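You operate a simulated robot arm through the tools that you are given. There is no shell and no other tool. Be economical: measure what you need, move in short steps, check, and stop when the job is done.

You are at the controls of a simulated robot arm. One attempt, no reset.

## Task
Take the green pear and leave it on the cake mould.

Only the result counts: the job must be done as asked and must still hold three seconds after the hand-in. Knocking over, shifting, dropping, spilling or breaking anything else fails it.

## Robot
A 7-joint arm with a two-finger parallel gripper, fixed in place. Base frame: the origin is at the foot of the arm, x ahead of it, y to its left, z up; the work surface is at about z = 0. Units: m, rad, N and s.
With the tool pointing down near the work surface it reaches from about 0.24 to 0.62 m from the base axis. Its first joint turns from -1.152 to 1.152 rad. Payload 2.6 kg.
The tool frame sits at the grasp point between the pads (the TCP): z along the fingers, y along the line on which they close. The tips reach 0.03 m beyond it. Largest opening 0.094 m; finger width 0.028, thickness 0.01; the body of the gripper, 0.05 by 0.096 m, starts 0.055 m behind the TCP.
Orientation is told as [roll, pitch, yaw] about the base's x, y, z axes, in that order, counted from this pose: with the fingers straight down and closing along the base's y, the tool's x points along the base's -x, its y along +y and its z along -z.

## Interface
- The arm moves only by the tool jog_arm. Its argument "increments" is text: rows parted by semicolons, each of 7 numbers parted by spaces: the turn, a rotation vector about the tool's x, y, z in units of 180 degrees (1.0 is 180 degrees), then the shift along the tool's x, y, z in units of 100 mm (1.0 is 100 mm), then the opening, from 0 (shut) to 1 (fully open). In form: rx ry rz x y z gripper; .... A call has 1 to 12 rows; each row is the pose to reach, as a shift and turn from the pose commanded when the call began, along the tool's axes at that moment. A call with a number of a shift or a turn outside -1 to 1 is refused whole. Each row takes 0.2 s and may step no farther than 0.05 m and 0.15 rad from the row before; otherwise, or with a gripper value out of range, the whole call is refused. Where a pose cannot be reached the arm comes as near as it can. A force on the tool above 40 N (or 10 N above the force at the start of the call, whichever is more), or a blocked arm, ends the call early, and 0.2 s more pass. The fingers move at their own pace (about 0.072 m/s each) and stop on an object; they squeeze with about 44 N. The grip force told is the motor's: it shows also when the fingers shut on nothing. Time passes only in rows, and 0.2 s behind the last, so rows that repeat a pose let the fingers close. It gives the time, the measured TCP pose, the force on the tool (base axes), the opening and the grip force at its end, in the units of the frame above (readings bear some noise).
- Cameras (640 x 400 px; columns grow to the right, rows downward): "scene" is fixed at [0.0264, 0.4324, 0.5515]; the picture's right is [-0.82, -0.57, 0.00], its down [-0.39, 0.56, -0.73] and it looks along [0.42, -0.60, -0.68] (base axes); focal length 323 px, centre (320, 200). "wrist" rides on the gripper at [-0.037, 0, -0.058] in the tool frame; the picture's right is [0.00, -1.00, 0.00], its down [0.97, 0.00, -0.24] and it looks along [0.24, 0.00, 0.97] (tool axes); focal length 218 px, centre (320, 200). There is no depth. A picture from a camera that has moved, and an enlarged one, comes with that camera's place and axes in the base frame and with its lens.
- snapshot(camera): a new picture of that camera. No time passes.
- enlarge(camera, box): a new picture of the part [left, top, right, bottom] of that camera's present view, enlarged. No time passes.
- finish_job(): hands the job in; it is judged then, once.

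Work in short steps. Places have to be worked out from the pictures, the camera data and where the tool is seen: move nearer, look again, correct. Check each grasp and each placing, and mend what went wrong. You have 90 turns and 36 pictures in all, those below and enlarged ones among them. Open the gripper and draw the arm clear of the work before you hand the job in, unless the task says otherwise; then end with one line.

The tools are called by a JSON object that holds its "method" and its "body". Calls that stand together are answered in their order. jog_arm: Moves the arm, as the interface text tells. Its arguments: {"type":"object","properties":{"increments":{"type":"string"}},"required":["increments"]} The other tools are called the same way: snapshot (camera) takes a picture; enlarge (camera, box) takes an enlarged picture of a part of a camera's view; finish_job () hands the job in.

At the start:

```text
t: 0.0
tool_pos: [0.3066, 0.1548, 0.2912]
orientation: [0.0, -0.001, -0.001]
contact_force: [-0.5, 0.4, -0.9]
finger_gap: 0.0939
grasp_force: 0.0
```

scene: 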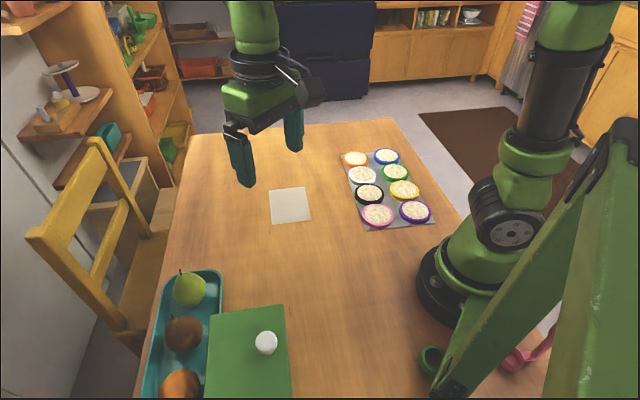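
wrist: 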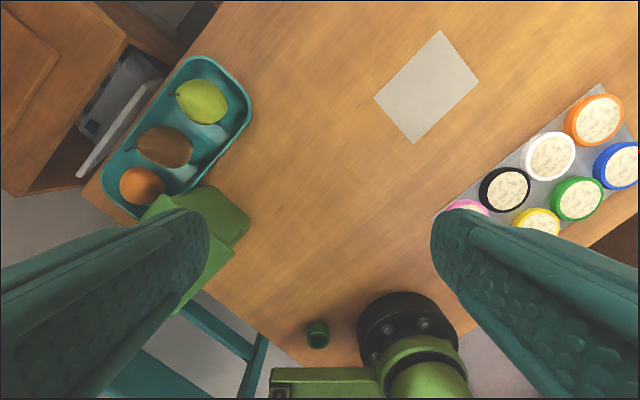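

I'll look closer at the targets: the pear appears near (0.40, 0.31), and I need to identify the cake mould.

{"method": "enlarge", "body": {"camera": "scene", "box": [240, 130, 440, 255]}}

{"method": "enlarge", "body": {"camera": "scene", "box": [130, 250, 330, 400]}}

{"method": "enlarge", "body": {"camera": "wrist", "box": [80, 40, 280, 240]}}

```text
3.20 times, centred on (340, 192) of scene
camera zoom: at [0.0264, 0.4324, 0.5515], right [-0.82, -0.57, 0.0], down [-0.39, 0.56, -0.73], along [0.42, -0.6, -0.68], focal length 1033 px, centre (256, 224)
```

zoom: 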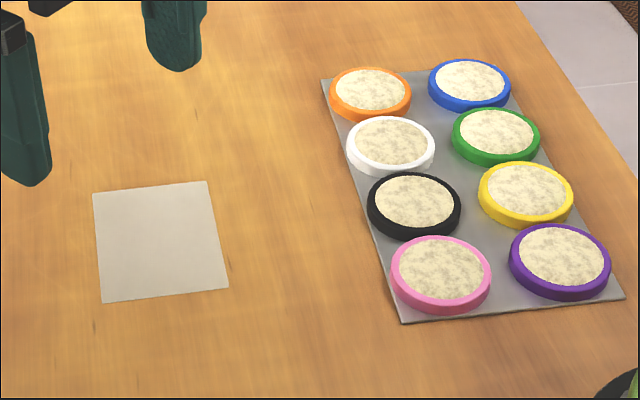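

```text
2.67 times, centred on (230, 325) of scene
camera zoom: at [0.0264, 0.4324, 0.5515], right [-0.82, -0.57, 0.0], down [-0.39, 0.56, -0.73], along [0.42, -0.6, -0.68], focal length 861 px, centre (560, -133)
```

zoom: 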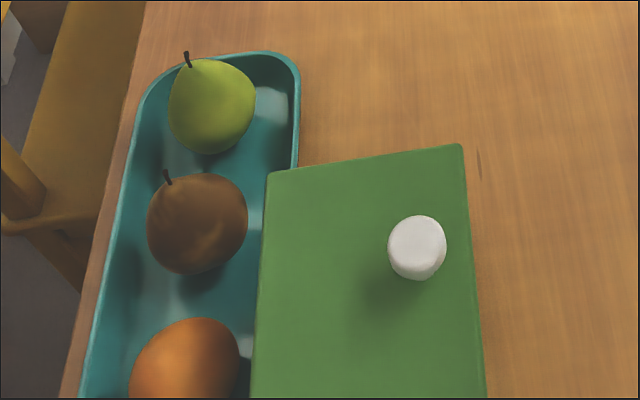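

```text
2.00 times, centred on (180, 140) of wrist
camera zoom: at [0.3457, 0.1552, 0.35], right [0.0, -1.0, 0.0], down [-0.97, 0.0, 0.24], along [-0.24, 0.0, -0.97], focal length 436 px, centre (600, 320)
```

zoom: 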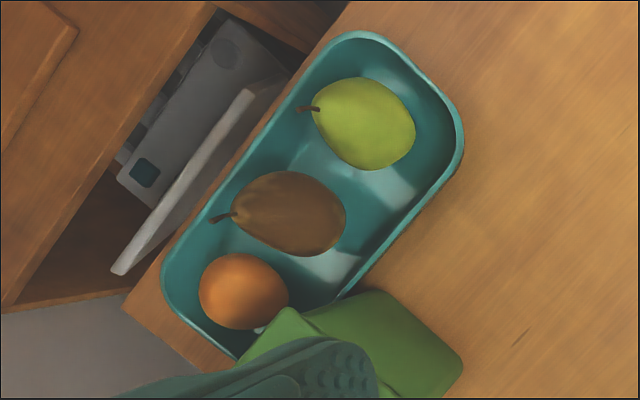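

The mould is surely the grey tray with eight cups, centred near (0.27, -0.19). The pear at (0.40, 0.31) has its stem pointing toward about +y, so I turn about 74° to grip across it and move part of the way.

{"method": "jog_arm", "body": {"increments": "0 0 -0.0411 -0.05 0.09 0 1; 0 0 -0.0822 -0.10 0.18 0 1; 0 0 -0.1233 -0.15 0.27 0 1; 0 0 -0.1644 -0.20 0.36 0 1; 0 0 -0.2055 -0.25 0.45 0 1; 0 0 -0.2466 -0.30 0.54 0 1; 0 0 -0.2877 -0.35 0.63 0 1; 0 0 -0.3288 -0.40 0.72 0 1; 0 0 -0.37 -0.45 0.81 0 1; 0 0 -0.411 -0.5 0.9 0 1"}}

{"method": "snapshot", "body": {"camera": "wrist"}}

```text
t: 2.2
tool_pos: [0.358, 0.2446, 0.2923]
orientation: [0.0, -0.001, 1.297]
contact_force: [-0.4, -0.3, 0.1]
finger_gap: 0.0941
grasp_force: 0.0
```

```text
30 pictures are left
camera wrist: at [0.3692, 0.2799, 0.3504], right [0.96, -0.27, 0.0], down [-0.27, -0.93, 0.24], along [-0.07, -0.23, -0.97], focal length 218 px, centre (320, 200)
```

wrist: 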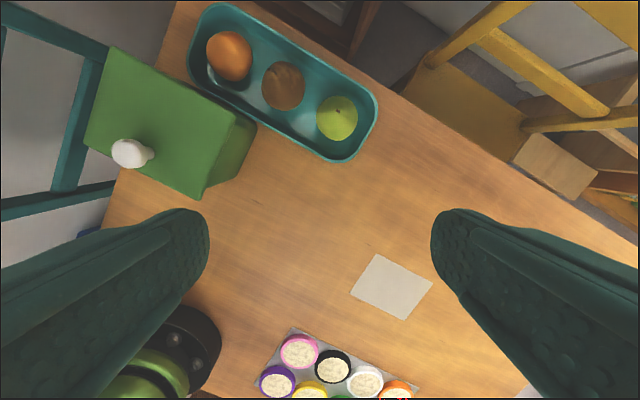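

The pears actually stand upright; the green one's axis is near (0.40, 0.31), and the green box is about 0.1 m tall but clear of it. I move over the pear at z≈0.2 and look again.

{"method": "jog_arm", "body": {"increments": "0 0 0 -0.25 -0.07 0.3 1; 0 0 0 -0.5 -0.15 0.6 1; 0 0 0 -0.75 -0.226 0.9 1"}}

{"method": "snapshot", "body": {"camera": "wrist"}}

{"method": "enlarge", "body": {"camera": "scene", "box": [100, 200, 340, 400]}}

```text
t: 3.0
tool_pos: [0.4002, 0.3117, 0.2047]
orientation: [0.001, -0.002, 1.29]
contact_force: [0.9, 0.4, 0.0]
finger_gap: 0.0942
grasp_force: 0.1
```

```text
29 pictures are left
camera wrist: at [0.4114, 0.3474, 0.2615], right [0.96, -0.28, 0.0], down [-0.27, -0.93, 0.24], along [-0.07, -0.23, -0.97], focal length 218 px, centre (320, 200)
```

wrist: 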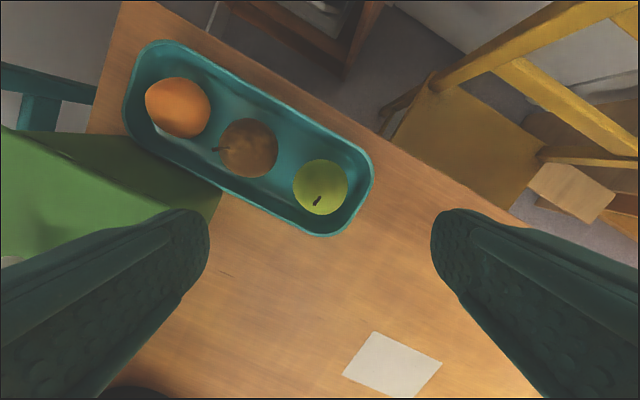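

```text
2.00 times, centred on (220, 300) of scene
camera zoom: at [0.0264, 0.4324, 0.5515], right [-0.82, -0.57, 0.0], down [-0.39, 0.56, -0.73], along [0.42, -0.6, -0.68], focal length 646 px, centre (520, 0)
```

zoom: 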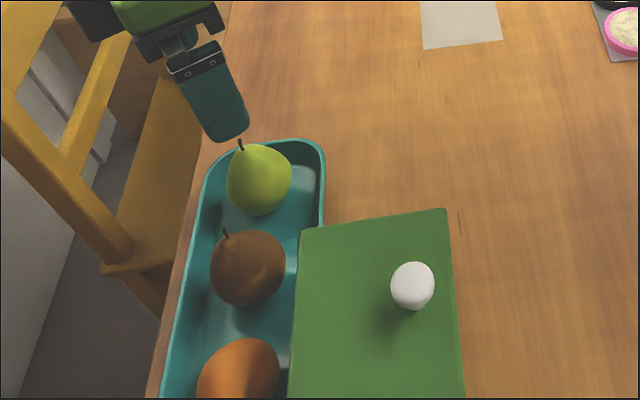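

The pear axis is about (0.398, 0.307), radius ~0.028. Room in the tray is tight, so I enlarge to measure the finger clearances.

{"method": "enlarge", "body": {"camera": "wrist", "box": [220, 110, 400, 250]}}

{"method": "enlarge", "body": {"camera": "scene", "box": [170, 240, 280, 320]}}

```text
2.86 times, centred on (310, 180) of wrist
camera zoom: at [0.4114, 0.3474, 0.2615], right [0.96, -0.28, 0.0], down [-0.27, -0.93, 0.24], along [-0.07, -0.23, -0.97], focal length 624 px, centre (349, 257)
```

zoom: 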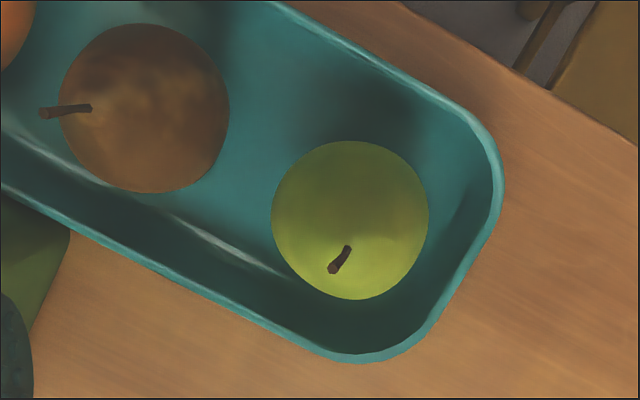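

```text
5.00 times, centred on (225, 280) of scene
camera zoom: at [0.0264, 0.4324, 0.5515], right [-0.82, -0.57, 0.0], down [-0.39, 0.56, -0.73], along [0.42, -0.6, -0.68], focal length 1614 px, centre (795, -200)
```

zoom: 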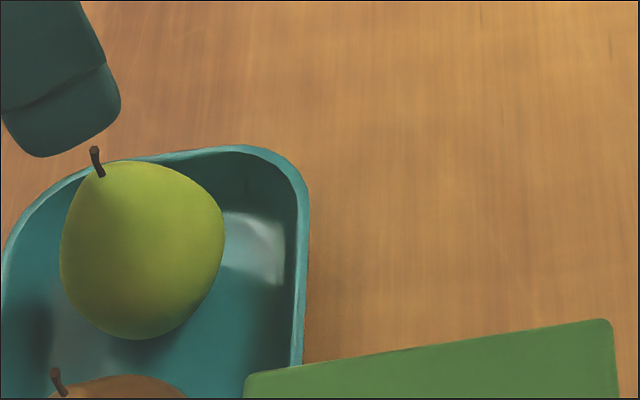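

Turning another 28° places the fingers diagonally in the free corners of the tray. I centre on (0.400, 0.307), narrow the gap to ~0.07 and descend to just above the stem height.

{"method": "jog_arm", "body": {"increments": "0 0 -0.039 0.01 0 0.2 0.8; 0 0 -0.078 0.02 0 0.4 0.75; 0 0 -0.117 0.035 0 0.6 0.75; 0 0 -0.156 0.046 0 0.8 0.75; 0 0 -0.156 0.046 0 0.8 0.75"}}

{"method": "snapshot", "body": {"camera": "wrist"}}

{"method": "enlarge", "body": {"camera": "scene", "box": [130, 200, 290, 320]}}

```text
t: 4.2
tool_pos: [0.3995, 0.3088, 0.1221]
orientation: [-0.001, 0.001, 1.784]
contact_force: [0.7, 0.5, 0.1]
finger_gap: 0.0704
grasp_force: 0.0
```

```text
25 pictures are left
camera wrist: at [0.3927, 0.3447, 0.1799], right [0.98, 0.21, 0.0], down [0.2, -0.95, 0.24], along [0.05, -0.23, -0.97], focal length 218 px, centre (320, 200)
```

wrist: 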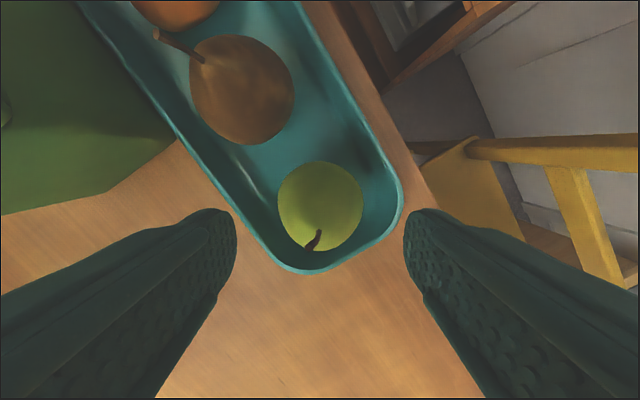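

```text
3.33 times, centred on (210, 260) of scene
camera zoom: at [0.0264, 0.4324, 0.5515], right [-0.82, -0.57, 0.0], down [-0.39, 0.56, -0.73], along [0.42, -0.6, -0.68], focal length 1076 px, centre (687, 0)
```

zoom: 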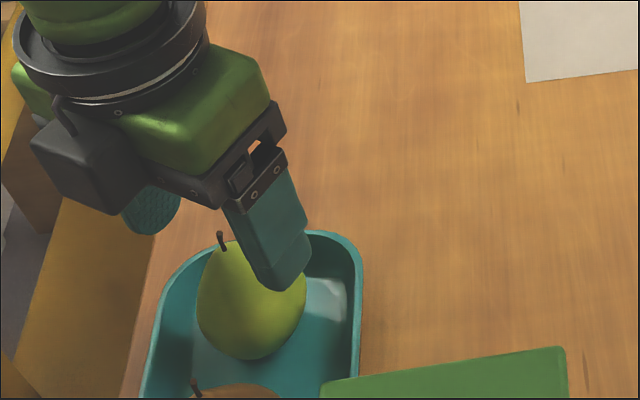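

The pear is centred to ~3 mm; I correct by that and descend to about z=0.056.

{"method": "jog_arm", "body": {"increments": "0 0 0 0.03 0 0.15 0.75; 0 0 0 0.03 0 0.3 0.75; 0 0 0 0.03 0 0.42 0.75; 0 0 0 0.03 0 0.5 0.75; 0 0 0 0.03 0 0.58 0.75; 0 0 0 0.03 0 0.66 0.75"}}

{"method": "snapshot", "body": {"camera": "wrist"}}

{"method": "enlarge", "body": {"camera": "scene", "box": [130, 220, 290, 340]}}

```text
t: 5.6
tool_pos: [0.4001, 0.3046, 0.0562]
orientation: [0.0, 0.001, 1.781]
contact_force: [0.2, 0.6, -0.3]
finger_gap: 0.0703
grasp_force: 0.0
```

```text
23 pictures are left
camera wrist: at [0.3935, 0.3404, 0.1138], right [0.98, 0.21, 0.0], down [0.2, -0.95, 0.24], along [0.05, -0.23, -0.97], focal length 218 px, centre (320, 200)
```

wrist: 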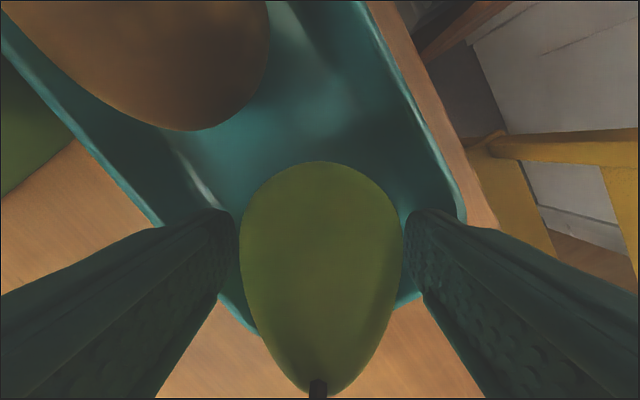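

```text
3.33 times, centred on (210, 280) of scene
camera zoom: at [0.0264, 0.4324, 0.5515], right [-0.82, -0.57, 0.0], down [-0.39, 0.56, -0.73], along [0.42, -0.6, -0.68], focal length 1076 px, centre (687, -67)
```

zoom: 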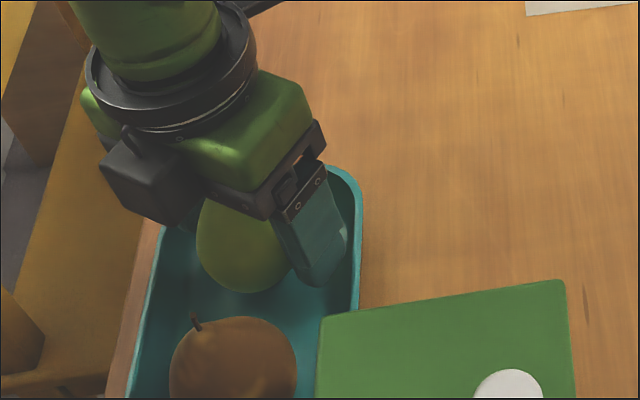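

No contact and the fingers straddle the pear inside the tray. I lower 8 mm more and close.

{"method": "jog_arm", "body": {"increments": "0 0 0 0 0 0.04 0.75; 0 0 0 0 0 0.08 0.75; 0 0 0 0 0 0.08 0.55; 0 0 0 0 0 0.08 0.4; 0 0 0 0 0 0.08 0.3; 0 0 0 0 0 0.08 0.3; 0 0 0 0 0 0.08 0.3"}}

```text
t: 7.2
tool_pos: [0.4003, 0.3041, 0.0462]
orientation: [-0.001, 0.0, 1.782]
contact_force: [-0.6, -0.1, 0.5]
finger_gap: 0.0551
grasp_force: 43.9
```

The fingers hold at 0.055 m with 44 N. I lift slowly, straight up.

{"method": "jog_arm", "body": {"increments": "0 0 0 0 0 -0.1 0.3; 0 0 0 0 0 -0.25 0.3; 0 0 0 0 0 -0.4 0.3; 0 0 0 0 0 -0.6 0.3; 0 0 0 0 0 -0.8 0.3; 0 0 0 0 0 -1 0.3"}}

{"method": "snapshot", "body": {"camera": "scene"}}

{"method": "snapshot", "body": {"camera": "wrist"}}

```text
t: 8.6
tool_pos: [0.3996, 0.3043, 0.1478]
orientation: [0.0, -0.001, 1.781]
contact_force: [0.1, -0.4, -1.2]
finger_gap: 0.0551
grasp_force: 44.0
```

```text
21 pictures are left
```

scene: 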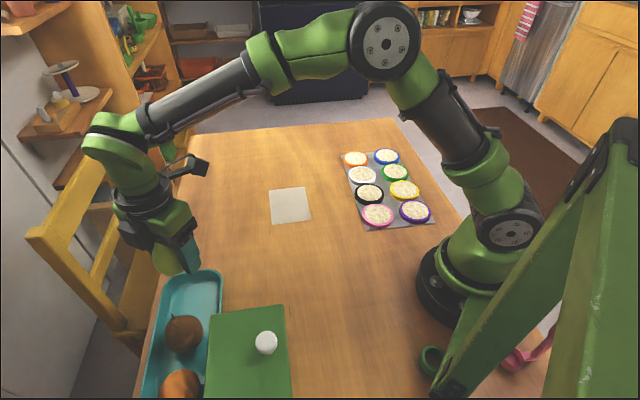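

```text
20 pictures are left
camera wrist: at [0.3929, 0.3409, 0.2065], right [0.98, 0.21, 0.0], down [0.2, -0.95, 0.24], along [0.05, -0.24, -0.97], focal length 218 px, centre (320, 200)
```

wrist: 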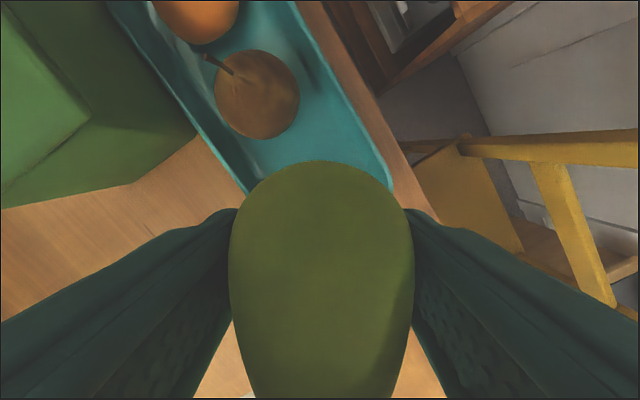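

The pear is held upright, about 43 mm from TCP to its base. I carry it toward the mould, raising and turning the wrist back on the way.

{"method": "jog_arm", "body": {"increments": "0 0 0.045 0.1 0 -0.1 0.3; 0 0 0.09 0.2 0 -0.2 0.3; 0 0 0.135 0.3 0 -0.3 0.3; 0 0 0.18 0.4 0 -0.4 0.3; 0 0 0.225 0.55 0 -0.5 0.3; 0 0 0.27 0.7 0 -0.6 0.3; 0 0 0.315 0.8 0 -0.6 0.3; 0 0 0.36 0.9 0 -0.6 0.3; 0 0 0.4 1 0 -0.6 0.3"}}

```text
t: 10.6
tool_pos: [0.4207, 0.2058, 0.2078]
orientation: [0.0, -0.001, 0.523]
contact_force: [0.4, 0.5, -1.1]
finger_gap: 0.0553
grasp_force: 44.2
```

Grip is steady; continuing toward the mould.

{"method": "jog_arm", "body": {"increments": "0 0 0 0.2 -0.2 0 0.3; 0 0 0 0.4 -0.4 0 0.3; 0 0 0 0.6 -0.6 0 0.3; 0 0 0 0.8 -0.8 0 0.3; 0 0 0 1 -1 0 0.3"}}

{"method": "snapshot", "body": {"camera": "wrist"}}

{"method": "snapshot", "body": {"camera": "scene"}}

```text
t: 11.8
tool_pos: [0.3827, 0.0692, 0.2064]
orientation: [-0.001, 0.0, 0.524]
contact_force: [-0.3, 0.0, -1.4]
finger_gap: 0.0549
grasp_force: 43.8
```

```text
19 pictures are left
camera wrist: at [0.416, 0.087, 0.265], right [0.5, -0.87, 0.0], down [-0.84, -0.49, 0.24], along [-0.21, -0.12, -0.97], focal length 218 px, centre (320, 200)
```

wrist: 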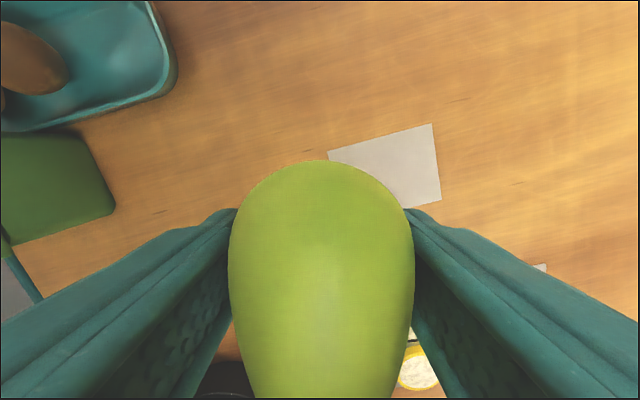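

```text
18 pictures are left
```

scene: 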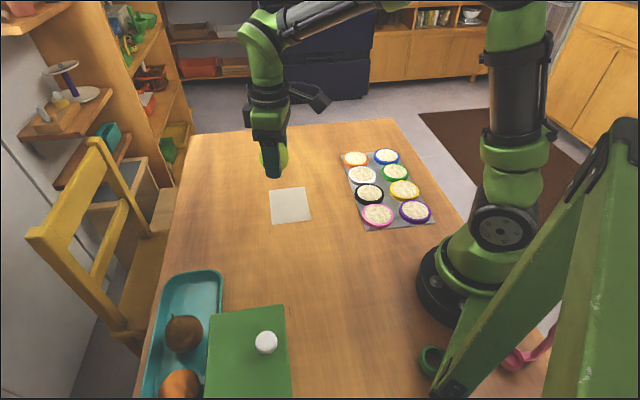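

White cup is my target, near (0.32–0.33, -0.18). I turn the wrist so the camera looks toward -y past the pear and get a better fix from nearer.

{"method": "jog_arm", "body": {"increments": "0 0 0.043 0.07 -0.05 0 0.3; 0 0 0.086 0.14 -0.1 0 0.3; 0 0 0.129 0.21 -0.16 0 0.3; 0 0 0.172 0.28 -0.21 0 0.3; 0 0 0.215 0.36 -0.27 0 0.3; 0 0 0.258 0.43 -0.32 0 0.3; 0 0 0.301 0.5 -0.37 0 0.3; 0 0 0.344 0.58 -0.43 0 0.3; 0 0 0.387 0.65 -0.48 0 0.3; 0 0 0.43 0.72 -0.53 0 0.3; 0 0 0.473 0.8 -0.58 0 0.3; 0 0 0.51 0.87 -0.64 0 0.3"}}

{"method": "snapshot", "body": {"camera": "wrist"}}

```text
t: 14.4
tool_pos: [0.34, -0.0294, 0.2063]
orientation: [0.0, -0.001, -1.079]
contact_force: [0.2, -0.2, -1.7]
finger_gap: 0.0551
grasp_force: 43.8
```

```text
17 pictures are left
camera wrist: at [0.3588, -0.0625, 0.265], right [-0.88, -0.47, 0.0], down [-0.46, 0.86, 0.24], along [-0.11, 0.21, -0.97], focal length 218 px, centre (320, 200)
```

wrist: 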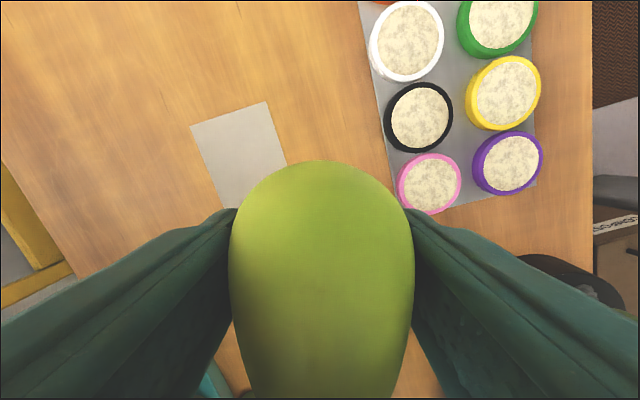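

Two wrist views now agree: the white cup is at about (0.330, -0.190). I move most of the way at this height and look again.

{"method": "jog_arm", "body": {"increments": "0 0 0 -0.2 -0.17 0 0.3; 0 0 0 -0.4 -0.34 0 0.3; 0 0 0 -0.6 -0.51 0.1 0.3; 0 0 0 -0.8 -0.68 0.2 0.3; 0 0 0 -1 -0.85 0.3 0.3"}}

{"method": "snapshot", "body": {"camera": "wrist"}}

{"method": "snapshot", "body": {"camera": "scene"}}

```text
t: 15.6
tool_pos: [0.3126, -0.1587, 0.1776]
orientation: [0.0, 0.001, -1.076]
contact_force: [0.0, 0.0, -1.4]
finger_gap: 0.0551
grasp_force: 43.9
```

```text
16 pictures are left
camera wrist: at [0.3315, -0.1908, 0.2363], right [-0.88, -0.47, 0.0], down [-0.46, 0.85, 0.24], along [-0.11, 0.21, -0.97], focal length 218 px, centre (320, 200)
```

wrist: 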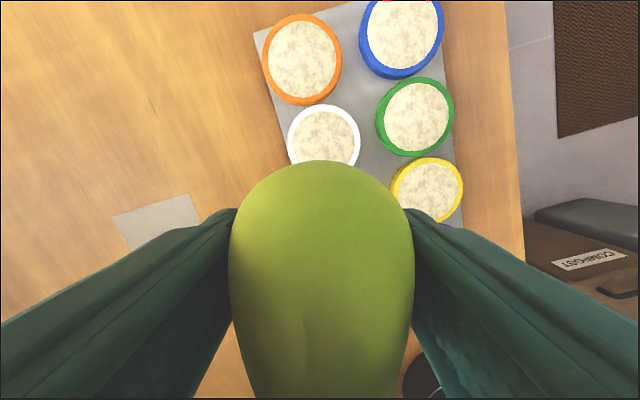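

```text
15 pictures are left
```

scene: 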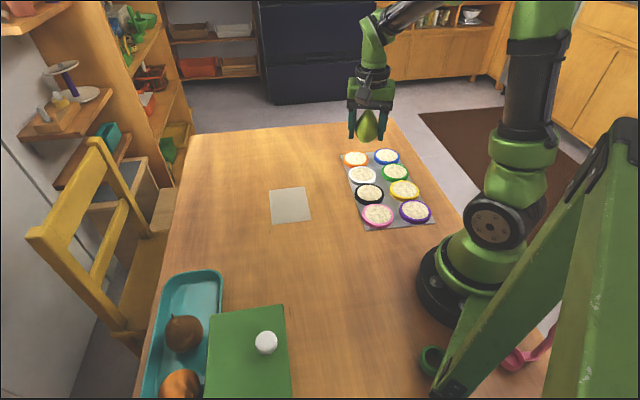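

White cup refined to (0.329, -0.197). I move over it and descend to z≈0.09.

{"method": "jog_arm", "body": {"increments": "0 0 0 -0.2 -0.02 0 0.3; 0 0 0 -0.417 -0.038 0.1 0.3; 0 0 0 -0.417 -0.038 0.4 0.3; 0 0 0 -0.417 -0.038 0.7 0.3; 0 0 0 -0.417 -0.038 0.87 0.3"}}

{"method": "enlarge", "body": {"camera": "scene", "box": [310, 90, 450, 240]}}

{"method": "snapshot", "body": {"camera": "wrist"}}

```text
t: 16.8
tool_pos: [0.33, -0.198, 0.0899]
orientation: [0.0, 0.0, -1.078]
contact_force: [0.2, -0.6, -1.1]
finger_gap: 0.0548
grasp_force: 43.6
```

```text
2.67 times, centred on (380, 165) of scene
camera zoom: at [0.0264, 0.4324, 0.5515], right [-0.82, -0.57, 0.0], down [-0.39, 0.56, -0.73], along [0.42, -0.6, -0.68], focal length 861 px, centre (160, 293)
```

zoom: 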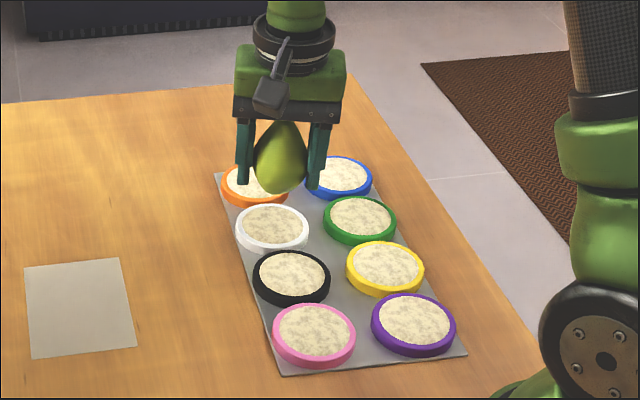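

```text
13 pictures are left
camera wrist: at [0.3486, -0.2306, 0.1487], right [-0.88, -0.47, 0.0], down [-0.46, 0.86, 0.24], along [-0.11, 0.21, -0.97], focal length 218 px, centre (320, 200)
```

wrist: 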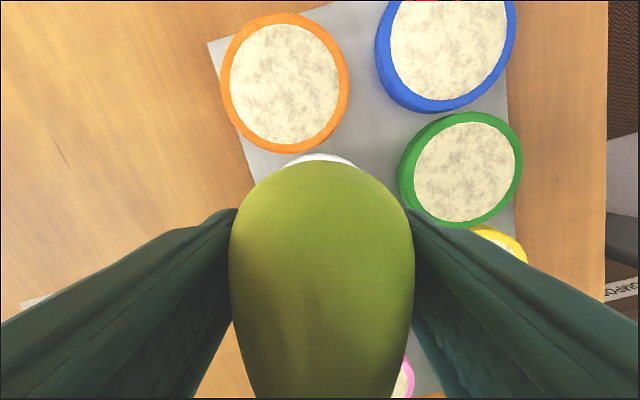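

The wrist view says the cup is centred under the pear within ~2 mm. I descend further in small steps.

{"method": "jog_arm", "body": {"increments": "0 0 0 0 0 0.1 0.3; 0 0 0 0 0 0.2 0.3; 0 0 0 0 0 0.25 0.3"}}

{"method": "enlarge", "body": {"camera": "scene", "box": [330, 110, 430, 200]}}

```text
t: 17.6
tool_pos: [0.3306, -0.1989, 0.0657]
orientation: [0.0, 0.001, -1.078]
contact_force: [-0.2, -0.2, -1.1]
finger_gap: 0.0548
grasp_force: 43.8
```

```text
4.44 times, centred on (380, 155) of scene
camera zoom: at [0.0264, 0.4324, 0.5515], right [-0.82, -0.57, 0.0], down [-0.39, 0.56, -0.73], along [0.42, -0.6, -0.68], focal length 1435 px, centre (53, 400)
```

zoom: 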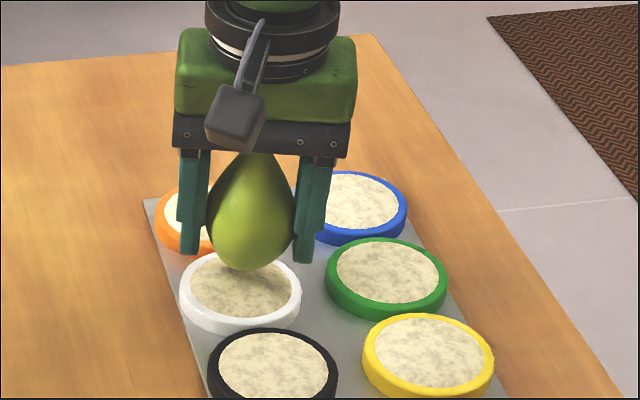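

Trend lines up: about 10 mm more puts the pear base on the cup's centre. I descend in small steps watching the force.

{"method": "jog_arm", "body": {"increments": "0 0 0 0 0 0.03 0.3; 0 0 0 0 0 0.06 0.3; 0 0 0 0 0 0.08 0.3"}}

{"method": "enlarge", "body": {"camera": "scene", "box": [330, 130, 410, 200]}}

```text
t: 18.4
tool_pos: [0.3306, -0.1965, 0.0575]
orientation: [0.001, -0.002, -1.077]
contact_force: [-4.2, 0.8, 11.6]
finger_gap: 0.0551
grasp_force: 44.2
```

```text
5.71 times, centred on (370, 165) of scene
camera zoom: at [0.0264, 0.4324, 0.5515], right [-0.82, -0.57, 0.0], down [-0.39, 0.56, -0.73], along [0.42, -0.6, -0.68], focal length 1845 px, centre (34, 400)
```

zoom: 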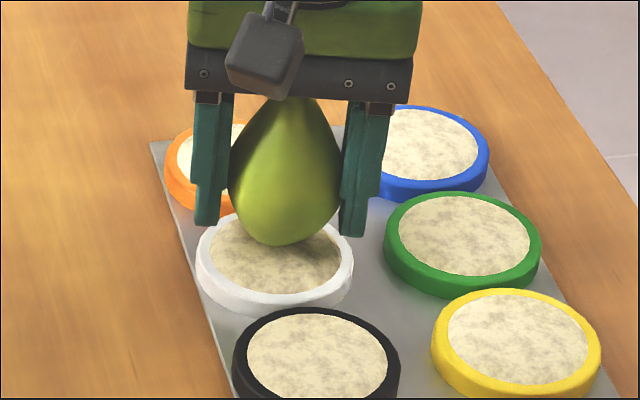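

Contact at 11.6 N, but the scene view suggests the pear sits toward the cup's far side, perhaps touching its rim. I lift 12 mm, shift 9 mm toward the cup's centre and re-check.

{"method": "jog_arm", "body": {"increments": "0 0 0 0 0 -0.06 0.3; 0 0 0 0 0 -0.12 0.3; 0 0 0 0.09 0 -0.12 0.3; 0 0 0 0.09 0 -0.06 0.3"}}

{"method": "enlarge", "body": {"camera": "scene", "box": [330, 130, 410, 200]}}

{"method": "snapshot", "body": {"camera": "wrist"}}

```text
t: 19.4
tool_pos: [0.3258, -0.1878, 0.0653]
orientation: [0.0, 0.0, -1.077]
contact_force: [0.1, 1.0, -1.9]
finger_gap: 0.0547
grasp_force: 44.0
```

```text
5.71 times, centred on (370, 165) of scene
camera zoom: at [0.0264, 0.4324, 0.5515], right [-0.82, -0.57, 0.0], down [-0.39, 0.56, -0.73], along [0.42, -0.6, -0.68], focal length 1845 px, centre (34, 400)
```

zoom: 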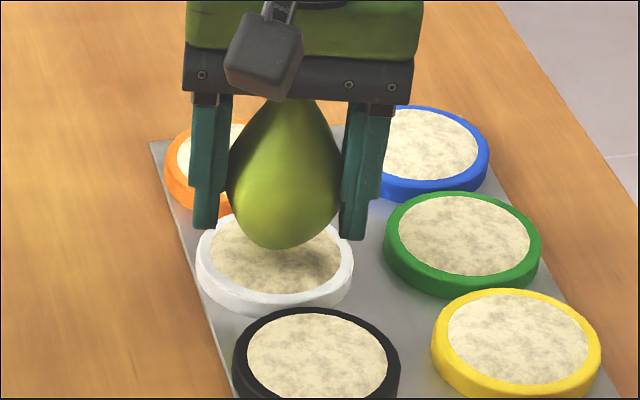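

```text
9 pictures are left
camera wrist: at [0.3441, -0.2205, 0.1223], right [-0.88, -0.47, 0.0], down [-0.46, 0.85, 0.24], along [-0.11, 0.21, -0.97], focal length 218 px, centre (320, 200)
```

wrist: 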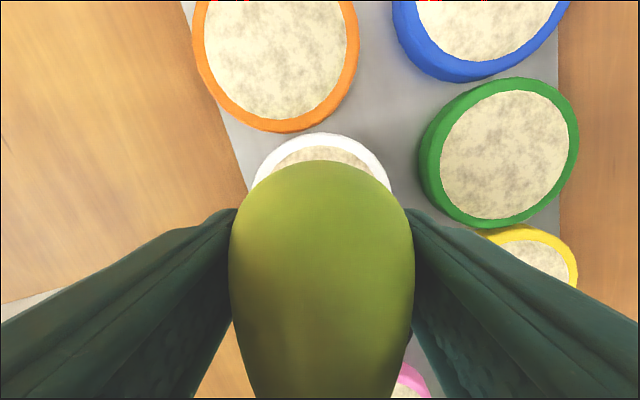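

Both views now bracket the cup's centre (wrist: slightly near, scene: centred). I adjust 2 mm each way and lower to contact.

{"method": "jog_arm", "body": {"increments": "0 0 0 -0.02 0.02 0.02 0.3; 0 0 0 -0.02 0.02 0.05 0.3; 0 0 0 -0.02 0.02 0.07 0.3; 0 0 0 -0.02 0.02 0.08 0.3"}}

```text
t: 20.4
tool_pos: [0.3288, -0.189, 0.058]
orientation: [0.001, 0.001, -1.081]
contact_force: [-2.4, 1.2, 5.6]
finger_gap: 0.0551
grasp_force: 44.0
stopped in row 4: the force on the tool passed its limit (the readings are from after the stop); the commanded pose is now the measured one
```

Contact at z=0.058. A close look before releasing.

{"method": "enlarge", "body": {"camera": "scene", "box": [335, 135, 405, 195]}}

```text
6.67 times, centred on (370, 165) of scene
camera zoom: at [0.0264, 0.4324, 0.5515], right [-0.82, -0.57, 0.0], down [-0.39, 0.56, -0.73], along [0.42, -0.6, -0.68], focal length 2152 px, centre (-13, 433)
```

zoom: 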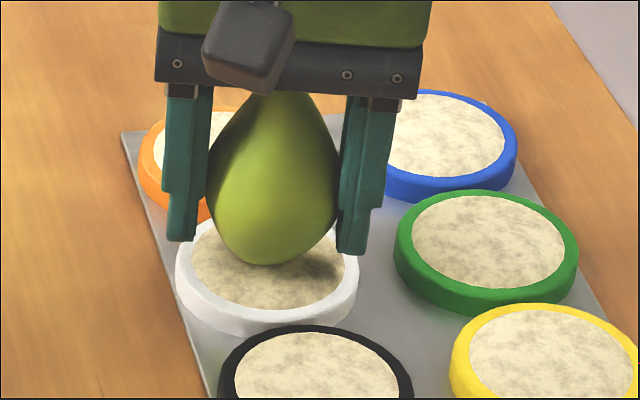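

The pear sits well within the white cup. I open the fingers gradually, keeping the arm still.

{"method": "jog_arm", "body": {"increments": "0 0 0 0 0 0 0.6; 0 0 0 0 0 0 0.64; 0 0 0 0 0 0 0.7; 0 0 0 0 0 0 0.76; 0 0 0 0 0 0 0.76"}}

{"method": "enlarge", "body": {"camera": "scene", "box": [335, 135, 405, 195]}}

```text
t: 21.6
tool_pos: [0.3283, -0.1901, 0.0578]
orientation: [0.001, 0.0, -1.081]
contact_force: [0.2, 0.8, 0.1]
finger_gap: 0.0715
grasp_force: 0.0
```

```text
6.67 times, centred on (370, 165) of scene
camera zoom: at [0.0264, 0.4324, 0.5515], right [-0.82, -0.57, 0.0], down [-0.39, 0.56, -0.73], along [0.42, -0.6, -0.68], focal length 2152 px, centre (-13, 433)
```

zoom: 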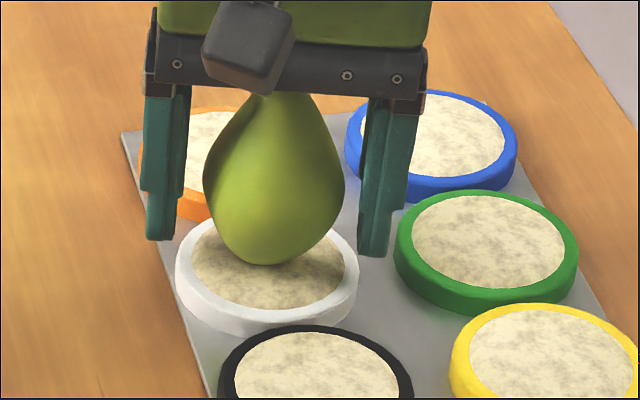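

The pear stands upright with the fingers clear. I rise straight up, opening a bit more.

{"method": "jog_arm", "body": {"increments": "0 0 0 0 0 -0.1 0.8; 0 0 0 0 0 -0.25 0.8; 0 0 0 0 0 -0.45 0.8; 0 0 0 0 0 -0.7 0.9; 0 0 0 0 0 -1 1; 0 0 0 0.2 0 -1 1; 0 0 0 0.5 0 -1 1; 0 0 0 0.9 0 -1 1; 0 0 0 0.9 0 -1 1; 0 0 0 0.9 0 -1 1"}}

{"method": "snapshot", "body": {"camera": "scene"}}

{"method": "snapshot", "body": {"camera": "wrist"}}

```text
t: 23.8
tool_pos: [0.2851, -0.1095, 0.1593]
orientation: [0.001, -0.001, -1.081]
contact_force: [0.8, -0.3, -0.8]
finger_gap: 0.0939
grasp_force: 0.0
```

```text
6 pictures are left
```

scene: 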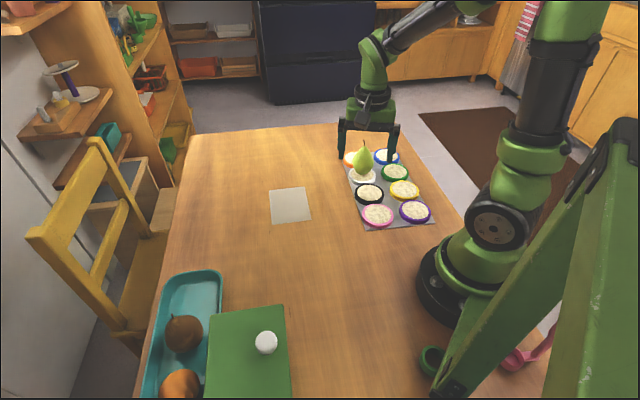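

```text
5 pictures are left
camera wrist: at [0.3032, -0.1418, 0.2179], right [-0.88, -0.47, 0.0], down [-0.46, 0.86, 0.24], along [-0.11, 0.21, -0.97], focal length 218 px, centre (320, 200)
```

wrist: 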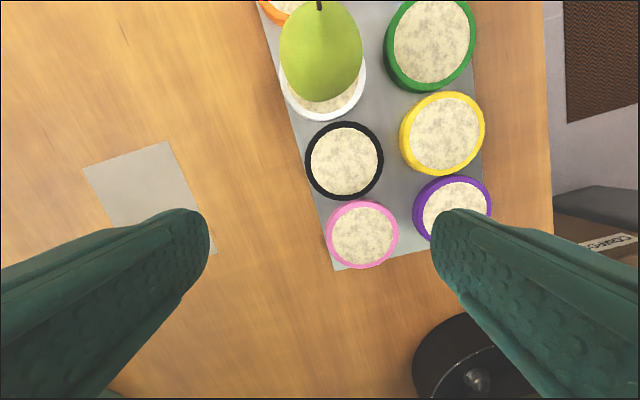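

The pear stands alone, upright and stable on the mould, nothing else has moved, and the open gripper is clear of it. I hand the job in.

{"method": "finish_job", "body": {}}

```text
The job is handed in.
```

I set the green pear upright in the white cup of the grey eight-cup tray, which I took to be the cake mould; the gripper is open and clear, and nothing else appears to have moved.
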